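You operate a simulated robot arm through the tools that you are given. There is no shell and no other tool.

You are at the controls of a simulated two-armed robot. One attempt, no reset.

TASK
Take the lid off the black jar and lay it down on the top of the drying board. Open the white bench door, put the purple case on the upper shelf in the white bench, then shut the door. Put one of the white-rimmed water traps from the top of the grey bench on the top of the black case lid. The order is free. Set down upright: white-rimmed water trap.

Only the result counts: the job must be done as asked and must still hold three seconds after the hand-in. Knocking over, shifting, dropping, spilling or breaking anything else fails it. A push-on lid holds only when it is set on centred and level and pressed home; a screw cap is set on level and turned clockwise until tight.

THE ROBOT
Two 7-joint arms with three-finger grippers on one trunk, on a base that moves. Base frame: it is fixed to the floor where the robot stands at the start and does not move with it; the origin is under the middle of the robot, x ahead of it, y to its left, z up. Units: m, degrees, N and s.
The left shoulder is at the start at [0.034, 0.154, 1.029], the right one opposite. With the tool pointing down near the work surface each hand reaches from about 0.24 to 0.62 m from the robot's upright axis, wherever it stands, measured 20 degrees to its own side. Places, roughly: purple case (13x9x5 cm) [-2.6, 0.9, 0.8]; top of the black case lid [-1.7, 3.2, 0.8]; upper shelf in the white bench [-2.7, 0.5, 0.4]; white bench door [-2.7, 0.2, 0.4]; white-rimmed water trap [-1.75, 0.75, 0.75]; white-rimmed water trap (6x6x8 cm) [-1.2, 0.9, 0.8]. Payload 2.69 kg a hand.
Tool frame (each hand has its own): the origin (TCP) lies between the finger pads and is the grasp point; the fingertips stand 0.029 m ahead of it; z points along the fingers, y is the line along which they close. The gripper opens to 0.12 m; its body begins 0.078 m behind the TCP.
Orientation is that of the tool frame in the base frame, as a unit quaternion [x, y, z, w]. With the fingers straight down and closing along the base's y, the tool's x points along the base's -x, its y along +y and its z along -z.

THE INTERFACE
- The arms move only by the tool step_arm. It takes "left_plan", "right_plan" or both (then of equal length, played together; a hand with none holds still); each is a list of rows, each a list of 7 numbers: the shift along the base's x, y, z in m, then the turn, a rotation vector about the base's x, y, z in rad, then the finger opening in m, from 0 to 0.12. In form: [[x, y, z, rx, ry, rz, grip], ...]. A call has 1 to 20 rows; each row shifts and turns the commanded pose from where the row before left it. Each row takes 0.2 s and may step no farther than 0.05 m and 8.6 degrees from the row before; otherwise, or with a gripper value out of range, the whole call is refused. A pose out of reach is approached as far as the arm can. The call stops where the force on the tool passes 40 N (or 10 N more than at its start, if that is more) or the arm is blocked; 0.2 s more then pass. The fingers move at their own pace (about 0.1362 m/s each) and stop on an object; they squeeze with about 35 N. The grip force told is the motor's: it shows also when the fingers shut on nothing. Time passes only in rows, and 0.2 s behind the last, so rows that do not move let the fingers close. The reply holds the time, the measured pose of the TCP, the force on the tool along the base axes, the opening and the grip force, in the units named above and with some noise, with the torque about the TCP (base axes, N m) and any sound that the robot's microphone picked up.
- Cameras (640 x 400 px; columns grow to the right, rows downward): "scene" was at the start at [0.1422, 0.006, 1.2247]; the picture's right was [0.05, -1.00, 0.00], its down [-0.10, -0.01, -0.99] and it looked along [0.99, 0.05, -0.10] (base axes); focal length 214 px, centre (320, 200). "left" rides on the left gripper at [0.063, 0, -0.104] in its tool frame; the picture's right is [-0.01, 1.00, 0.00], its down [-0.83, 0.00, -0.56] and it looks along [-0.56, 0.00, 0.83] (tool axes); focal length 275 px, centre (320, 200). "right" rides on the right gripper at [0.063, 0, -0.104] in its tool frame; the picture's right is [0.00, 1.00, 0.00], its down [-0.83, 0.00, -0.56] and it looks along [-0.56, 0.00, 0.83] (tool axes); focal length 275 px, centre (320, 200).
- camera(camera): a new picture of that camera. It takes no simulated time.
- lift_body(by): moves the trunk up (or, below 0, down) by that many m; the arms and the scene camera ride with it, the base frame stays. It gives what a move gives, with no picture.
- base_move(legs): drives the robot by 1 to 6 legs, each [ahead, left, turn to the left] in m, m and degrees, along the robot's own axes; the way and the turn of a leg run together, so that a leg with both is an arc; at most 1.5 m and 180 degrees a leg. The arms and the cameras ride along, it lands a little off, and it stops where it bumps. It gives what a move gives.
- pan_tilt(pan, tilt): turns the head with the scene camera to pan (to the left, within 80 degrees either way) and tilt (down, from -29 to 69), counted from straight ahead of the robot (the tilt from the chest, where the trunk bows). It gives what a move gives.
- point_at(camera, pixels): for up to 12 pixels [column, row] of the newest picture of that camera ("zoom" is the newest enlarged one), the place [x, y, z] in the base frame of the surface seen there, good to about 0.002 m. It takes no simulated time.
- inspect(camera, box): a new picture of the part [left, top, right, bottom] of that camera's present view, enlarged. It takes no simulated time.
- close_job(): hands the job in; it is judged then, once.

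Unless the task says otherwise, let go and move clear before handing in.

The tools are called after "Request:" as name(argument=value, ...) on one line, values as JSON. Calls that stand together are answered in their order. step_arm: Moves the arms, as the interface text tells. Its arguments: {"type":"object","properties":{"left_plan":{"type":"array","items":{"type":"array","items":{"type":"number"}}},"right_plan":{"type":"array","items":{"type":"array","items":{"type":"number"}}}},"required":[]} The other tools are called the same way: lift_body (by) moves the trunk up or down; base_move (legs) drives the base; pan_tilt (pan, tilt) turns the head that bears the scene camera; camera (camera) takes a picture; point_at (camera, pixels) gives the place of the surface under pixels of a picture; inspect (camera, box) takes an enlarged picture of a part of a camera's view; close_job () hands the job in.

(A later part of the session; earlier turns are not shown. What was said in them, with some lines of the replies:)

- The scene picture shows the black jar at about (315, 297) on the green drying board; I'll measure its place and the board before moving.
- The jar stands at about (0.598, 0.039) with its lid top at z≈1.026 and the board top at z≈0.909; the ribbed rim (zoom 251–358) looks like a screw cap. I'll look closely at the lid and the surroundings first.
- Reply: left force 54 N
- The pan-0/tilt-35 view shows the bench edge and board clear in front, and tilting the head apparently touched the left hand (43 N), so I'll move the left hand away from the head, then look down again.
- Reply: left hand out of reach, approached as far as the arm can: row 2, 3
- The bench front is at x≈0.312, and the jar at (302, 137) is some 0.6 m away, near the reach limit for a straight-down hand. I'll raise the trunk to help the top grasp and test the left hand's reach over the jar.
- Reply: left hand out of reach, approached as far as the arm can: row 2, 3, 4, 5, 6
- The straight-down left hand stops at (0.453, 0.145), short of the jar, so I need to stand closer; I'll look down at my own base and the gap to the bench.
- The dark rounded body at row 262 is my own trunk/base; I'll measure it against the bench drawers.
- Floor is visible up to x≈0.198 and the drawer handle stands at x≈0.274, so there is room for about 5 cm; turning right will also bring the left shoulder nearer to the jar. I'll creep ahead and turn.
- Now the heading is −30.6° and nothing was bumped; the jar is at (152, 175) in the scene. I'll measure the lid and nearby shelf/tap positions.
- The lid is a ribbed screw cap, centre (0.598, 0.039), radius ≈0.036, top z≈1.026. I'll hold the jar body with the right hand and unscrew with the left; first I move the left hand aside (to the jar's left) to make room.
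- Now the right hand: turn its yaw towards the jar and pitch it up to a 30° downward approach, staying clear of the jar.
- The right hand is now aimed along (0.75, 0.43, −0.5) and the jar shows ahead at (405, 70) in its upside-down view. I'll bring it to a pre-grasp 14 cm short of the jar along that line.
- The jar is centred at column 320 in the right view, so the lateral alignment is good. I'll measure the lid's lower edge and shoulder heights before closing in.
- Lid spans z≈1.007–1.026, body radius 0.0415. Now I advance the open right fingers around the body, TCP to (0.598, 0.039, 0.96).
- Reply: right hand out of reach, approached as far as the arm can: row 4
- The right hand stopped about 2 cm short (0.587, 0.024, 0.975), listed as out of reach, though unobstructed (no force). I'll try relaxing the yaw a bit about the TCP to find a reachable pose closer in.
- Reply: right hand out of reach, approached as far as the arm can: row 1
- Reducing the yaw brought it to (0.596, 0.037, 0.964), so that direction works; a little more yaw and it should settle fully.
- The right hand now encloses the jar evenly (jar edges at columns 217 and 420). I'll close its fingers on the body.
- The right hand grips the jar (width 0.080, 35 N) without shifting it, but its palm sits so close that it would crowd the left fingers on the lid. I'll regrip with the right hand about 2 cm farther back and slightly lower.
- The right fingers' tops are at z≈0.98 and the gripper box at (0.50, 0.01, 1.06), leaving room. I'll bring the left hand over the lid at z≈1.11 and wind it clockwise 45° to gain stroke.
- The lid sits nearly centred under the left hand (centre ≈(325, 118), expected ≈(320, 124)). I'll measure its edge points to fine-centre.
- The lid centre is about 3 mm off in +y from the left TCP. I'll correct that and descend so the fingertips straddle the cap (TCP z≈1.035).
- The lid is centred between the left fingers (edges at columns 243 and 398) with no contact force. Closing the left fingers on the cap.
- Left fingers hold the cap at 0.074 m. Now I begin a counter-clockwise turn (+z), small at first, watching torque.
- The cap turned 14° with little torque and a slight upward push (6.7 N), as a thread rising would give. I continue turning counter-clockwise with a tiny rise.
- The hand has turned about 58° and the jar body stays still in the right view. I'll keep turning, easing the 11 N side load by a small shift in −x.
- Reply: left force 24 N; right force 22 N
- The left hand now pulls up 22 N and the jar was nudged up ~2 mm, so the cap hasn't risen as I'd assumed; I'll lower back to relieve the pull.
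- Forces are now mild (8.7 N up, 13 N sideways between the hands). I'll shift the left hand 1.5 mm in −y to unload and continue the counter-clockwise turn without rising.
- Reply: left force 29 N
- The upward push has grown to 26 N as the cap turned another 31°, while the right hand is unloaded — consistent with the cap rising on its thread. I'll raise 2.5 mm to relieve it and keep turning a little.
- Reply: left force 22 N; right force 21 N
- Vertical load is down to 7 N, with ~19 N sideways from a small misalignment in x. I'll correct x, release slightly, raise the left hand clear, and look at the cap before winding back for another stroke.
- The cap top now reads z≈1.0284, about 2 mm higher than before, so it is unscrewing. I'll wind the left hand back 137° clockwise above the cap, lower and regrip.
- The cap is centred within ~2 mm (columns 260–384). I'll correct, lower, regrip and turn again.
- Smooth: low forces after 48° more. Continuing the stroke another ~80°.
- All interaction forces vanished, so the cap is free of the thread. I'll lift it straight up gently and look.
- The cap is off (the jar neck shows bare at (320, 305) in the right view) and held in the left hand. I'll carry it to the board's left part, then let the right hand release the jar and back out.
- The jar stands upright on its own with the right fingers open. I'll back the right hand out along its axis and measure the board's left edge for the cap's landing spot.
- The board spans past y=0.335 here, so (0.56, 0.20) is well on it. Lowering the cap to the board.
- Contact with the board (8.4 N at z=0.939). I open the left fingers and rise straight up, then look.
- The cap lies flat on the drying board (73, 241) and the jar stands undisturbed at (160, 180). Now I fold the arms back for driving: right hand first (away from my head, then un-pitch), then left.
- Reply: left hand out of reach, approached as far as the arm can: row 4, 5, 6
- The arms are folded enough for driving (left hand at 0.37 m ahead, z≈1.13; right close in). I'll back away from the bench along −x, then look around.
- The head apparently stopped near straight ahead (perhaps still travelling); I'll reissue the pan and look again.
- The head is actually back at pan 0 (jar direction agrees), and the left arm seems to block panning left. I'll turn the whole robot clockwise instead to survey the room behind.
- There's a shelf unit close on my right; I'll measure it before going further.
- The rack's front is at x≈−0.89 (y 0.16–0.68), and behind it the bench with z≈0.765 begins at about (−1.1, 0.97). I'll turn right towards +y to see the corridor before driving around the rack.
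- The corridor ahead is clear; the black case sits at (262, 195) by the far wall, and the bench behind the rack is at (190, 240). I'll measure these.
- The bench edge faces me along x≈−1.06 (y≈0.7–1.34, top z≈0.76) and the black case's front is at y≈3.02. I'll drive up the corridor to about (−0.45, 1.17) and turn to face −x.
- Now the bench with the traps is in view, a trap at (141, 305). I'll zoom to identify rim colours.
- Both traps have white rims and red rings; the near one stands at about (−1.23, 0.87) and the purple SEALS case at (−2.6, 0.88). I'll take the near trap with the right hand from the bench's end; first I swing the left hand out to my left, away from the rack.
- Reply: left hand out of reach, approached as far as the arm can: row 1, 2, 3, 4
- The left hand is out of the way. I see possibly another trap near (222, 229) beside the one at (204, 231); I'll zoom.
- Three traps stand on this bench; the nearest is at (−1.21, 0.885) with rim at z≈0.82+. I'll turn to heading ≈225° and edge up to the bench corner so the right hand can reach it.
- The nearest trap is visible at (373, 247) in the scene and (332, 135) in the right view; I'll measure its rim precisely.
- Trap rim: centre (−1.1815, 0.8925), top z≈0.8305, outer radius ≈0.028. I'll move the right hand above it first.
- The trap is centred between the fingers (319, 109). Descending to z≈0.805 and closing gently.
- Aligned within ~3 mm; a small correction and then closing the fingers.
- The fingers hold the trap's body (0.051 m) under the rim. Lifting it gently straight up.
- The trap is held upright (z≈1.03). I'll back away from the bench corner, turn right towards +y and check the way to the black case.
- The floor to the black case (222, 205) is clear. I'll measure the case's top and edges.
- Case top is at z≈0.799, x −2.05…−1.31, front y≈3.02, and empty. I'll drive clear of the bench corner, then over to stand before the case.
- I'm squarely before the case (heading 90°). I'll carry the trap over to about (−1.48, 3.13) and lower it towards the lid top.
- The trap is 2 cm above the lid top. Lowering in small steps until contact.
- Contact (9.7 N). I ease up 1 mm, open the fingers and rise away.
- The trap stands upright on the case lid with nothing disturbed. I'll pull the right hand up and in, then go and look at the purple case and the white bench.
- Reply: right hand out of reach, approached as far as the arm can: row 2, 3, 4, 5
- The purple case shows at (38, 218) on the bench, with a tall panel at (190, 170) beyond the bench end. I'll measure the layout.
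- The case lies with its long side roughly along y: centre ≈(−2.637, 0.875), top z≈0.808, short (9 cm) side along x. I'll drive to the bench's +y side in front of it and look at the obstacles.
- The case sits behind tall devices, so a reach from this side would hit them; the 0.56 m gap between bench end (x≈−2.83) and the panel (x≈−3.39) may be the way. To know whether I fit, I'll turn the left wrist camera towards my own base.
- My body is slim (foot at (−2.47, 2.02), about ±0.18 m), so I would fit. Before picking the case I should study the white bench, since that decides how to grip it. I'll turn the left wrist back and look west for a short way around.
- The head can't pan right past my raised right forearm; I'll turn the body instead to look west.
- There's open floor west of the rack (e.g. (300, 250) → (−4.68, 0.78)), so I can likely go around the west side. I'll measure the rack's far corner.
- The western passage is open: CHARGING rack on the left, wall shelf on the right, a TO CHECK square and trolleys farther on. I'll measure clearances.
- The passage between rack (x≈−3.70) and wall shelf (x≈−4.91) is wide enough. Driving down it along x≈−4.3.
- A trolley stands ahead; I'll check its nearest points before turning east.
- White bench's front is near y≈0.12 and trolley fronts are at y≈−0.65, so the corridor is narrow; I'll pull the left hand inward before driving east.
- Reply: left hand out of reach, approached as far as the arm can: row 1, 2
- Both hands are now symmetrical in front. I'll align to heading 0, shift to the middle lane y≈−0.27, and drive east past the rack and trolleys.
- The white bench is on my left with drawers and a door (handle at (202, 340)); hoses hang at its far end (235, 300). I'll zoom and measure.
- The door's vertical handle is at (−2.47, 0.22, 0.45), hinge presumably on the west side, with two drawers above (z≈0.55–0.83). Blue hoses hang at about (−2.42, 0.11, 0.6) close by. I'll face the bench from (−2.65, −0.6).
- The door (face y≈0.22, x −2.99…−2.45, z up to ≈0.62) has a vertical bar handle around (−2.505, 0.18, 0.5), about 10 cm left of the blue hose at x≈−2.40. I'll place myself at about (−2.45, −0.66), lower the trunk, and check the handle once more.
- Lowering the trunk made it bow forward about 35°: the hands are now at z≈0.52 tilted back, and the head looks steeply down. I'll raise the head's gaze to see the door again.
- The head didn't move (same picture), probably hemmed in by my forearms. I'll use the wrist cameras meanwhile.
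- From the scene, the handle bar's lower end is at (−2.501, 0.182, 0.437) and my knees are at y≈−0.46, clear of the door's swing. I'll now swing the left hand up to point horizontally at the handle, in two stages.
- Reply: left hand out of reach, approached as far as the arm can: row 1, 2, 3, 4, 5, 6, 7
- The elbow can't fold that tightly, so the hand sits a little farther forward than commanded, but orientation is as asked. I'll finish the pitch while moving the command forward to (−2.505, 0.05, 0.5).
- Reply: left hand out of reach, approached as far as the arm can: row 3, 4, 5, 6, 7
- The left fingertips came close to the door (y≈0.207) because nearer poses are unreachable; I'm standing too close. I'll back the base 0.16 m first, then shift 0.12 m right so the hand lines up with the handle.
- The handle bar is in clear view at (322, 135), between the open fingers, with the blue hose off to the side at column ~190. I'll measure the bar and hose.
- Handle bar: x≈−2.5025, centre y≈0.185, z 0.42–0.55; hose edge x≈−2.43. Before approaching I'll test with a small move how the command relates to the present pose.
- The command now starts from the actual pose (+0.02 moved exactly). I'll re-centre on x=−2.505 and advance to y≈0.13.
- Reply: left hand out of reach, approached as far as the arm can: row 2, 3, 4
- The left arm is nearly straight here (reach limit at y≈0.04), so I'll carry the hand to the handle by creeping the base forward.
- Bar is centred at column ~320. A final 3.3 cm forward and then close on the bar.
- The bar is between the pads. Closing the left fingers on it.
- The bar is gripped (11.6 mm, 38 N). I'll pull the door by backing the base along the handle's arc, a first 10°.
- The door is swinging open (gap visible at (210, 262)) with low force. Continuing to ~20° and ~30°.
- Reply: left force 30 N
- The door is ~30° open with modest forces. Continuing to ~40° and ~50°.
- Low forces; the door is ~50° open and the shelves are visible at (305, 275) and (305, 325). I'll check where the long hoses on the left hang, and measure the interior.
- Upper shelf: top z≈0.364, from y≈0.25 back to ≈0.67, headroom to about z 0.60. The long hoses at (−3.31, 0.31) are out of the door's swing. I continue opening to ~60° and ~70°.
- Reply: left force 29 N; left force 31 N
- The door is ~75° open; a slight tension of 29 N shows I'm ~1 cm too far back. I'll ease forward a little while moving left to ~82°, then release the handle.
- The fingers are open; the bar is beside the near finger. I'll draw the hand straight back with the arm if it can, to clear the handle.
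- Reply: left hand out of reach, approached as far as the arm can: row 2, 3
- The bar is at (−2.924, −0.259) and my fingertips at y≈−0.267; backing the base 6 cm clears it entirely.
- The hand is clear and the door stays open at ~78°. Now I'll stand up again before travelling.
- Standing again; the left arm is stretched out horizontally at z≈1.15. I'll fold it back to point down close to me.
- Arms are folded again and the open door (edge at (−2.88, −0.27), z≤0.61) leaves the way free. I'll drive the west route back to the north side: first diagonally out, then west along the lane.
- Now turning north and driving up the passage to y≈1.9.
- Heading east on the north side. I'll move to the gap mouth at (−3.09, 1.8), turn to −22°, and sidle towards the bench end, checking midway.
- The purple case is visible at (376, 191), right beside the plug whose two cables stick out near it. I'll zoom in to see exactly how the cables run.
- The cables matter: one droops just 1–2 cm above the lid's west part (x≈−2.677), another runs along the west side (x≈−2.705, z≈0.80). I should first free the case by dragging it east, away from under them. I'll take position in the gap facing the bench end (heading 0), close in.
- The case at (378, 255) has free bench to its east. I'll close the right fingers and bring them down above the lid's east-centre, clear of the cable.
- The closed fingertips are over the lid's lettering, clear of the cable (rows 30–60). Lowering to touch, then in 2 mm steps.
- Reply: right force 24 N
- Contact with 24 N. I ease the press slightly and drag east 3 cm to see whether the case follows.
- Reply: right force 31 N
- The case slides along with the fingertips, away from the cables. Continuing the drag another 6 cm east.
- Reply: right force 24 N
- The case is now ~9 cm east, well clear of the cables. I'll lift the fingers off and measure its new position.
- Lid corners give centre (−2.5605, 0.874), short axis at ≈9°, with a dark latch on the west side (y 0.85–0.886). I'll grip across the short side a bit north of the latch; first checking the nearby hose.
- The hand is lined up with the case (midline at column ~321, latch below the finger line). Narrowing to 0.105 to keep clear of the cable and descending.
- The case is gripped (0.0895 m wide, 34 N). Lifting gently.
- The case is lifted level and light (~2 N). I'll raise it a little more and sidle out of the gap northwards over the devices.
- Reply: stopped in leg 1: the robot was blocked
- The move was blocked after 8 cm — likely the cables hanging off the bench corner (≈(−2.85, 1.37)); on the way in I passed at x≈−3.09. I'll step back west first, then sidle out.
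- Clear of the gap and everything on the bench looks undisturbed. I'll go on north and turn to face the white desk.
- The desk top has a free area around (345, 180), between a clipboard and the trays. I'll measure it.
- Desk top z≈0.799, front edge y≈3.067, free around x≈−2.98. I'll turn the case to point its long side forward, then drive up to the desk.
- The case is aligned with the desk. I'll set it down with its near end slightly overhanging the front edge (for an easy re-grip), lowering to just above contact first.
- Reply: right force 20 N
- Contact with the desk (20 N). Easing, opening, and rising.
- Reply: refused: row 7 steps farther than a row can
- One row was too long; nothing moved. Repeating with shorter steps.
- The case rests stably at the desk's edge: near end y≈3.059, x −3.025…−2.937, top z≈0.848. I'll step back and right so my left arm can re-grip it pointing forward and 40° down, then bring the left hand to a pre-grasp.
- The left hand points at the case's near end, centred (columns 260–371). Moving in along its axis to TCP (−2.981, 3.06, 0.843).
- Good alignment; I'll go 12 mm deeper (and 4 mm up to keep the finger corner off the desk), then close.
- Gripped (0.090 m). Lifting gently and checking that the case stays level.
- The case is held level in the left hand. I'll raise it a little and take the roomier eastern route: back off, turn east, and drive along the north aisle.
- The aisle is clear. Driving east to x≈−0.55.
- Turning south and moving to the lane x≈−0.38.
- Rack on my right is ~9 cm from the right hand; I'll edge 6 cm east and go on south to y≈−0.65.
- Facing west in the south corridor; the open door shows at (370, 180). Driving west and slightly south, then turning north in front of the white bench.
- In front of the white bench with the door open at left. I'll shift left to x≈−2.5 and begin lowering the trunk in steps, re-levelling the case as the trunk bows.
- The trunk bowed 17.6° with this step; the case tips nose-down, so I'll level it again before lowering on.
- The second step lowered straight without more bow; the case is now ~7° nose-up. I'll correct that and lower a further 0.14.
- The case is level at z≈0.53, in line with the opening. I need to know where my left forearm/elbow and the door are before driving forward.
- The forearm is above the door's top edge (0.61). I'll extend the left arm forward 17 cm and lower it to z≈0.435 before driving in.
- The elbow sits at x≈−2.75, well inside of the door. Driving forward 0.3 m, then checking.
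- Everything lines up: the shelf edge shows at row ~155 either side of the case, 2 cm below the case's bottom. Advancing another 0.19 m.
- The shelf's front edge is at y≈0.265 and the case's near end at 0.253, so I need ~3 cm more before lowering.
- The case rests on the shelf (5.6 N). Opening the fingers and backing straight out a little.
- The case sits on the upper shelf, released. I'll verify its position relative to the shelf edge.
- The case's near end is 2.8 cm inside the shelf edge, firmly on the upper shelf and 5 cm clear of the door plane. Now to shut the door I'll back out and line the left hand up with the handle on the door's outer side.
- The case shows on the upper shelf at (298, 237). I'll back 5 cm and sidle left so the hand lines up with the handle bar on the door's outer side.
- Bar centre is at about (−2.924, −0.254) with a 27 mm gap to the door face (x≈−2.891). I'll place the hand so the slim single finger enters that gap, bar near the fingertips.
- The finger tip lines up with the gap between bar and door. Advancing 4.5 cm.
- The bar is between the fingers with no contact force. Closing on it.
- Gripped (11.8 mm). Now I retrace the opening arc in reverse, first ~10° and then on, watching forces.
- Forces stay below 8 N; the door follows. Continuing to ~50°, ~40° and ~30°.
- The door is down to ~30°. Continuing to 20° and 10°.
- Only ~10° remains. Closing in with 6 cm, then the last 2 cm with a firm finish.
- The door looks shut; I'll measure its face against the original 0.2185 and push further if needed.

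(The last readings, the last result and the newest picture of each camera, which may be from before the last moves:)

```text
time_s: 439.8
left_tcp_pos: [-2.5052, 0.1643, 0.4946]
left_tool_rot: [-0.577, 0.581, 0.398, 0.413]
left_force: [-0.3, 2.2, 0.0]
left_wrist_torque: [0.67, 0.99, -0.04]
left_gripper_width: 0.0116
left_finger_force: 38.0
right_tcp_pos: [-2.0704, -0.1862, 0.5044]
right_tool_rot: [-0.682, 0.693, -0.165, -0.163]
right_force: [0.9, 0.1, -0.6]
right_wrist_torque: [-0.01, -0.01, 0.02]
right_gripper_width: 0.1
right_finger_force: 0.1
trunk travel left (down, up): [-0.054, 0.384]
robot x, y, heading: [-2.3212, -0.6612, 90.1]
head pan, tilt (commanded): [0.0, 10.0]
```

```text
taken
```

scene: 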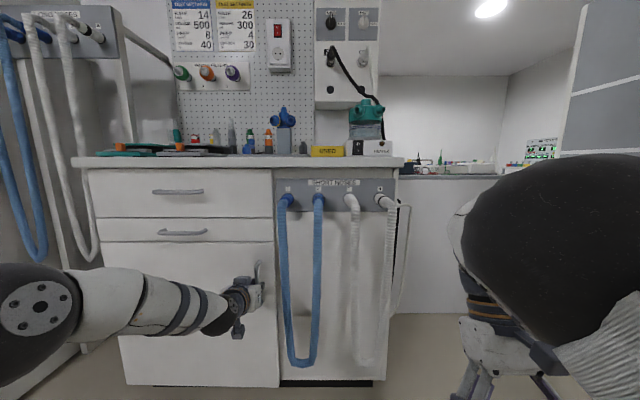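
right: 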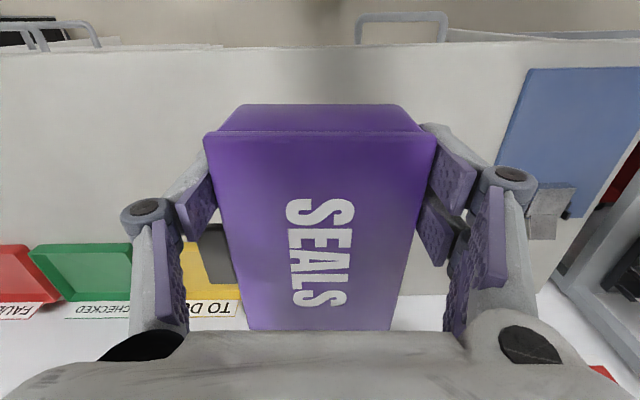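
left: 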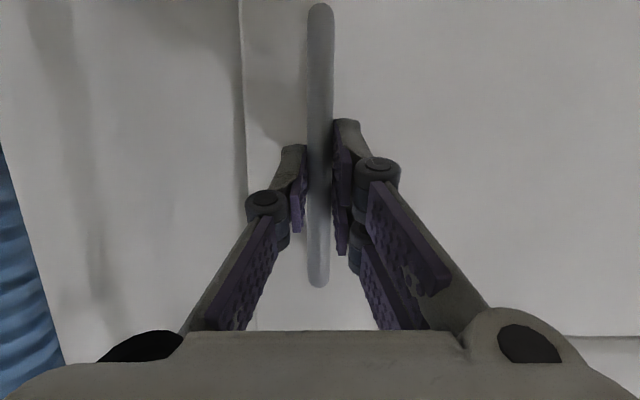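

The free edge still stands ~9 mm proud (y 0.2097 vs 0.2185). Pushing on a little.

Request:
base_move(legs=[[0.01, 0, 0]])

Request:
camera(camera="scene")

Request:
point_at(camera="scene", pixels=[[200, 270], [260, 340], [270, 300], [268, 370], [190, 370], [200, 223]])

```text
time_s: 440.5
left_tcp_pos: [-2.5034, 0.1742, 0.4942]
left_tool_rot: [-0.576, 0.582, 0.399, 0.413]
left_force: [3.4, -5.8, -0.2]
left_wrist_torque: [-0.82, 0.97, -0.02]
left_gripper_width: 0.0115
left_finger_force: 38.9
right_tcp_pos: [-2.0696, -0.1759, 0.5036]
right_tool_rot: [-0.682, 0.693, -0.165, -0.164]
right_force: [0.6, 0.4, 0.5]
right_wrist_torque: [0.0, 0.04, -0.01]
right_gripper_width: 0.1
right_finger_force: 0.0
trunk travel left (down, up): [-0.054, 0.384]
robot x, y, heading: [-2.3199, -0.6521, 89.9]
head pan, tilt (commanded): [0.0, 10.0]
```

```text
taken
```

scene: 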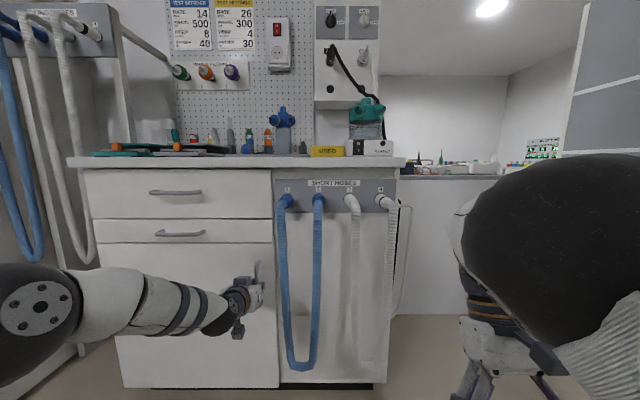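

```text
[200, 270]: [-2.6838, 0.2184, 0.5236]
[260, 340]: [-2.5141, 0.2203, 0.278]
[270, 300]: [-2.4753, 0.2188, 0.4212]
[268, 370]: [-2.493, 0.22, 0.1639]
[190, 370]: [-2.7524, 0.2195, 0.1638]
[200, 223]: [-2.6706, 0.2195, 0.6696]
```

The door is flush now (0.219–0.220 everywhere) with slight back-pressure. A last 3 mm press, then I open the fingers and back away.

Request:
base_move(legs=[[0.004, 0, 0]])

Request:
step_arm(left_plan=[[0, 0, 0, 0, 0, 0, 0.03], [0, 0, 0, 0, 0, 0, 0.055], [0, 0, 0, 0, 0, 0, 0.055]])

Request:
base_move(legs=[[-0.12, 0, 0]])

Request:
camera(camera="left")

Request:
camera(camera="scene")

```text
time_s: 441.2
left_tcp_pos: [-2.5034, 0.1762, 0.4933]
left_tool_rot: [-0.577, 0.583, 0.397, 0.412]
left_force: [-0.3, -29.8, 1.9]
left_wrist_torque: [-0.49, 1.07, -0.05]
left_gripper_width: 0.0114
left_finger_force: 38.6
right_tcp_pos: [-2.0708, -0.1739, 0.5036]
right_tool_rot: [-0.683, 0.693, -0.165, -0.163]
right_force: [-0.6, -0.1, 0.3]
right_wrist_torque: [0.01, 0.03, 0.0]
right_gripper_width: 0.1001
right_finger_force: 0.1
trunk travel left (down, up): [-0.054, 0.384]
robot x, y, heading: [-2.3214, -0.6491, 90.2]
head pan, tilt (commanded): [0.0, 10.0]
```

```text
time_s: 442.0
left_tcp_pos: [-2.504, 0.1779, 0.4923]
left_tool_rot: [-0.577, 0.583, 0.396, 0.413]
left_force: [0.0, 0.6, -0.7]
left_wrist_torque: [0.01, 0.01, 0.01]
left_gripper_width: 0.0552
left_finger_force: 0.0
right_tcp_pos: [-2.069, -0.1721, 0.5054]
right_tool_rot: [-0.682, 0.694, -0.165, -0.164]
right_force: [0.5, -1.0, -0.7]
right_wrist_torque: [0.0, 0.0, 0.02]
right_gripper_width: 0.1001
right_finger_force: 0.1
trunk travel left (down, up): [-0.054, 0.384]
robot x, y, heading: [-2.3193, -0.6471, 90.1]
head pan, tilt (commanded): [0.0, 10.0]
```

```text
time_s: 443.2
left_tcp_pos: [-2.506, 0.0586, 0.4919]
left_tool_rot: [-0.577, 0.583, 0.397, 0.412]
left_force: [-0.8, 0.0, -0.5]
left_wrist_torque: [0.02, 0.0, 0.03]
left_gripper_width: 0.0551
left_finger_force: 0.1
right_tcp_pos: [-2.0711, -0.2893, 0.505]
right_tool_rot: [-0.683, 0.692, -0.165, -0.164]
right_force: [0.2, 0.3, 0.4]
right_wrist_torque: [0.0, -0.02, -0.04]
right_gripper_width: 0.1
right_finger_force: 0.0
trunk travel left (down, up): [-0.054, 0.384]
robot x, y, heading: [-2.319, -0.7669, 90.2]
head pan, tilt (commanded): [0.0, 10.0]
```

```text
taken
```

left: 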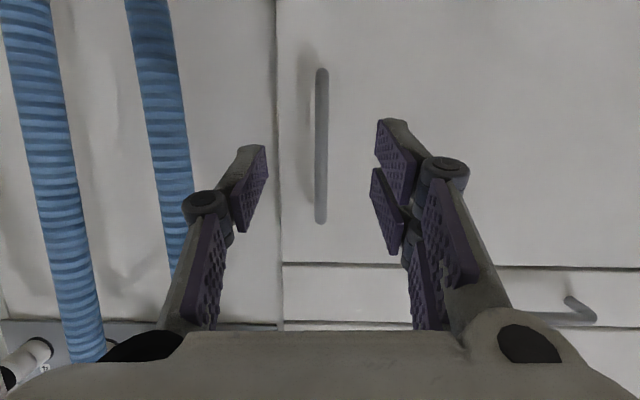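

```text
taken
```

scene: 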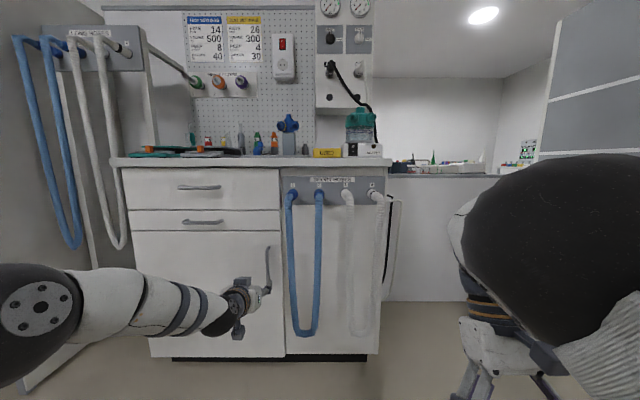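

Released; the door appears to stay shut. I'll verify its face once more, and then back fully clear.

Request:
point_at(camera="scene", pixels=[[200, 260], [262, 250], [275, 300], [275, 345], [180, 340], [200, 205], [310, 340]])

Request:
base_move(legs=[[-0.3, 0, 0]])

Request:
inspect(camera="scene", box=[150, 140, 410, 340])

```text
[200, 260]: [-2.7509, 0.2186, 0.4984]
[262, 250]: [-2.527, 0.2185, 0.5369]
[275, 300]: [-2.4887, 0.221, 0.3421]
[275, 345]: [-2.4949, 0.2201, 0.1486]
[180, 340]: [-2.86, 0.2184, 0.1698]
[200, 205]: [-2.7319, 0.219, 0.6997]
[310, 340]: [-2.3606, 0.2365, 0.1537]
```

```text
time_s: 445.3
left_tcp_pos: [-2.5048, -0.2359, 0.4923]
left_tool_rot: [-0.578, 0.582, 0.397, 0.412]
left_force: [-0.2, -0.2, -0.9]
left_wrist_torque: [0.01, -0.02, 0.0]
left_gripper_width: 0.0548
left_finger_force: 0.0
right_tcp_pos: [-2.0701, -0.5833, 0.5034]
right_tool_rot: [-0.685, 0.691, -0.167, -0.162]
right_force: [0.2, -0.5, 0.5]
right_wrist_torque: [-0.01, 0.0, -0.02]
right_gripper_width: 0.0999
right_finger_force: 0.0
trunk travel left (down, up): [-0.054, 0.384]
robot x, y, heading: [-2.3162, -1.0595, 90.4]
head pan, tilt (commanded): [0.0, 10.0]
```

```text
2.00 times, centred on (280, 240) of scene
```

zoom: 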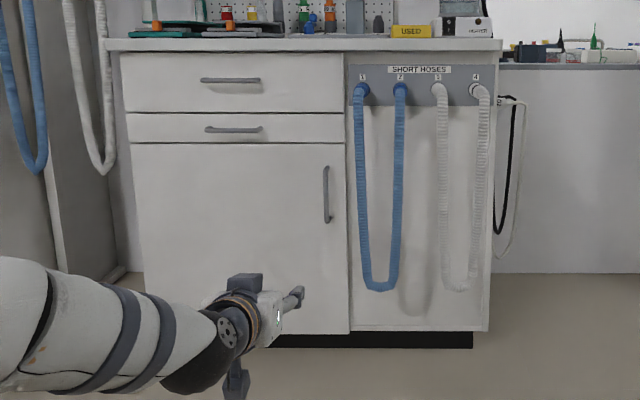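

Door shut and flush (face y≈0.2185–0.221), the purple case inside on the upper shelf, the trap upright on the black case lid, and the jar's cap on the drying board; both hands are empty and clear. Handing in.

Request:
close_job()

```text
The job is handed in.
```

The job is handed in, and all three parts were done as asked. I don't have the judge's result yet.

- **Jar lid:** I unscrewed the black jar's cap while the right hand held the jar. It lies flat on the drying board, and the jar stands where it was.
- **Water trap:** I took the white-rimmed trap nearest the bench end and set it upright on the black case lid. It was still standing there when I drove past later.
- **Purple case:** It is on the upper shelf in the white bench, about 3 cm in from the shelf's front edge. The door is shut and measured flush after I let go.

**Contacts along the way:**
- I slid the purple case about 9 cm east on its bench, because two cables ran over it and blocked a straight lift.
- I set the case down briefly on the white desk to change grip.
- While backing out from beside the bench I was blocked once after 8 cm, probably by cables hanging off the bench corner. I saw nothing moved.
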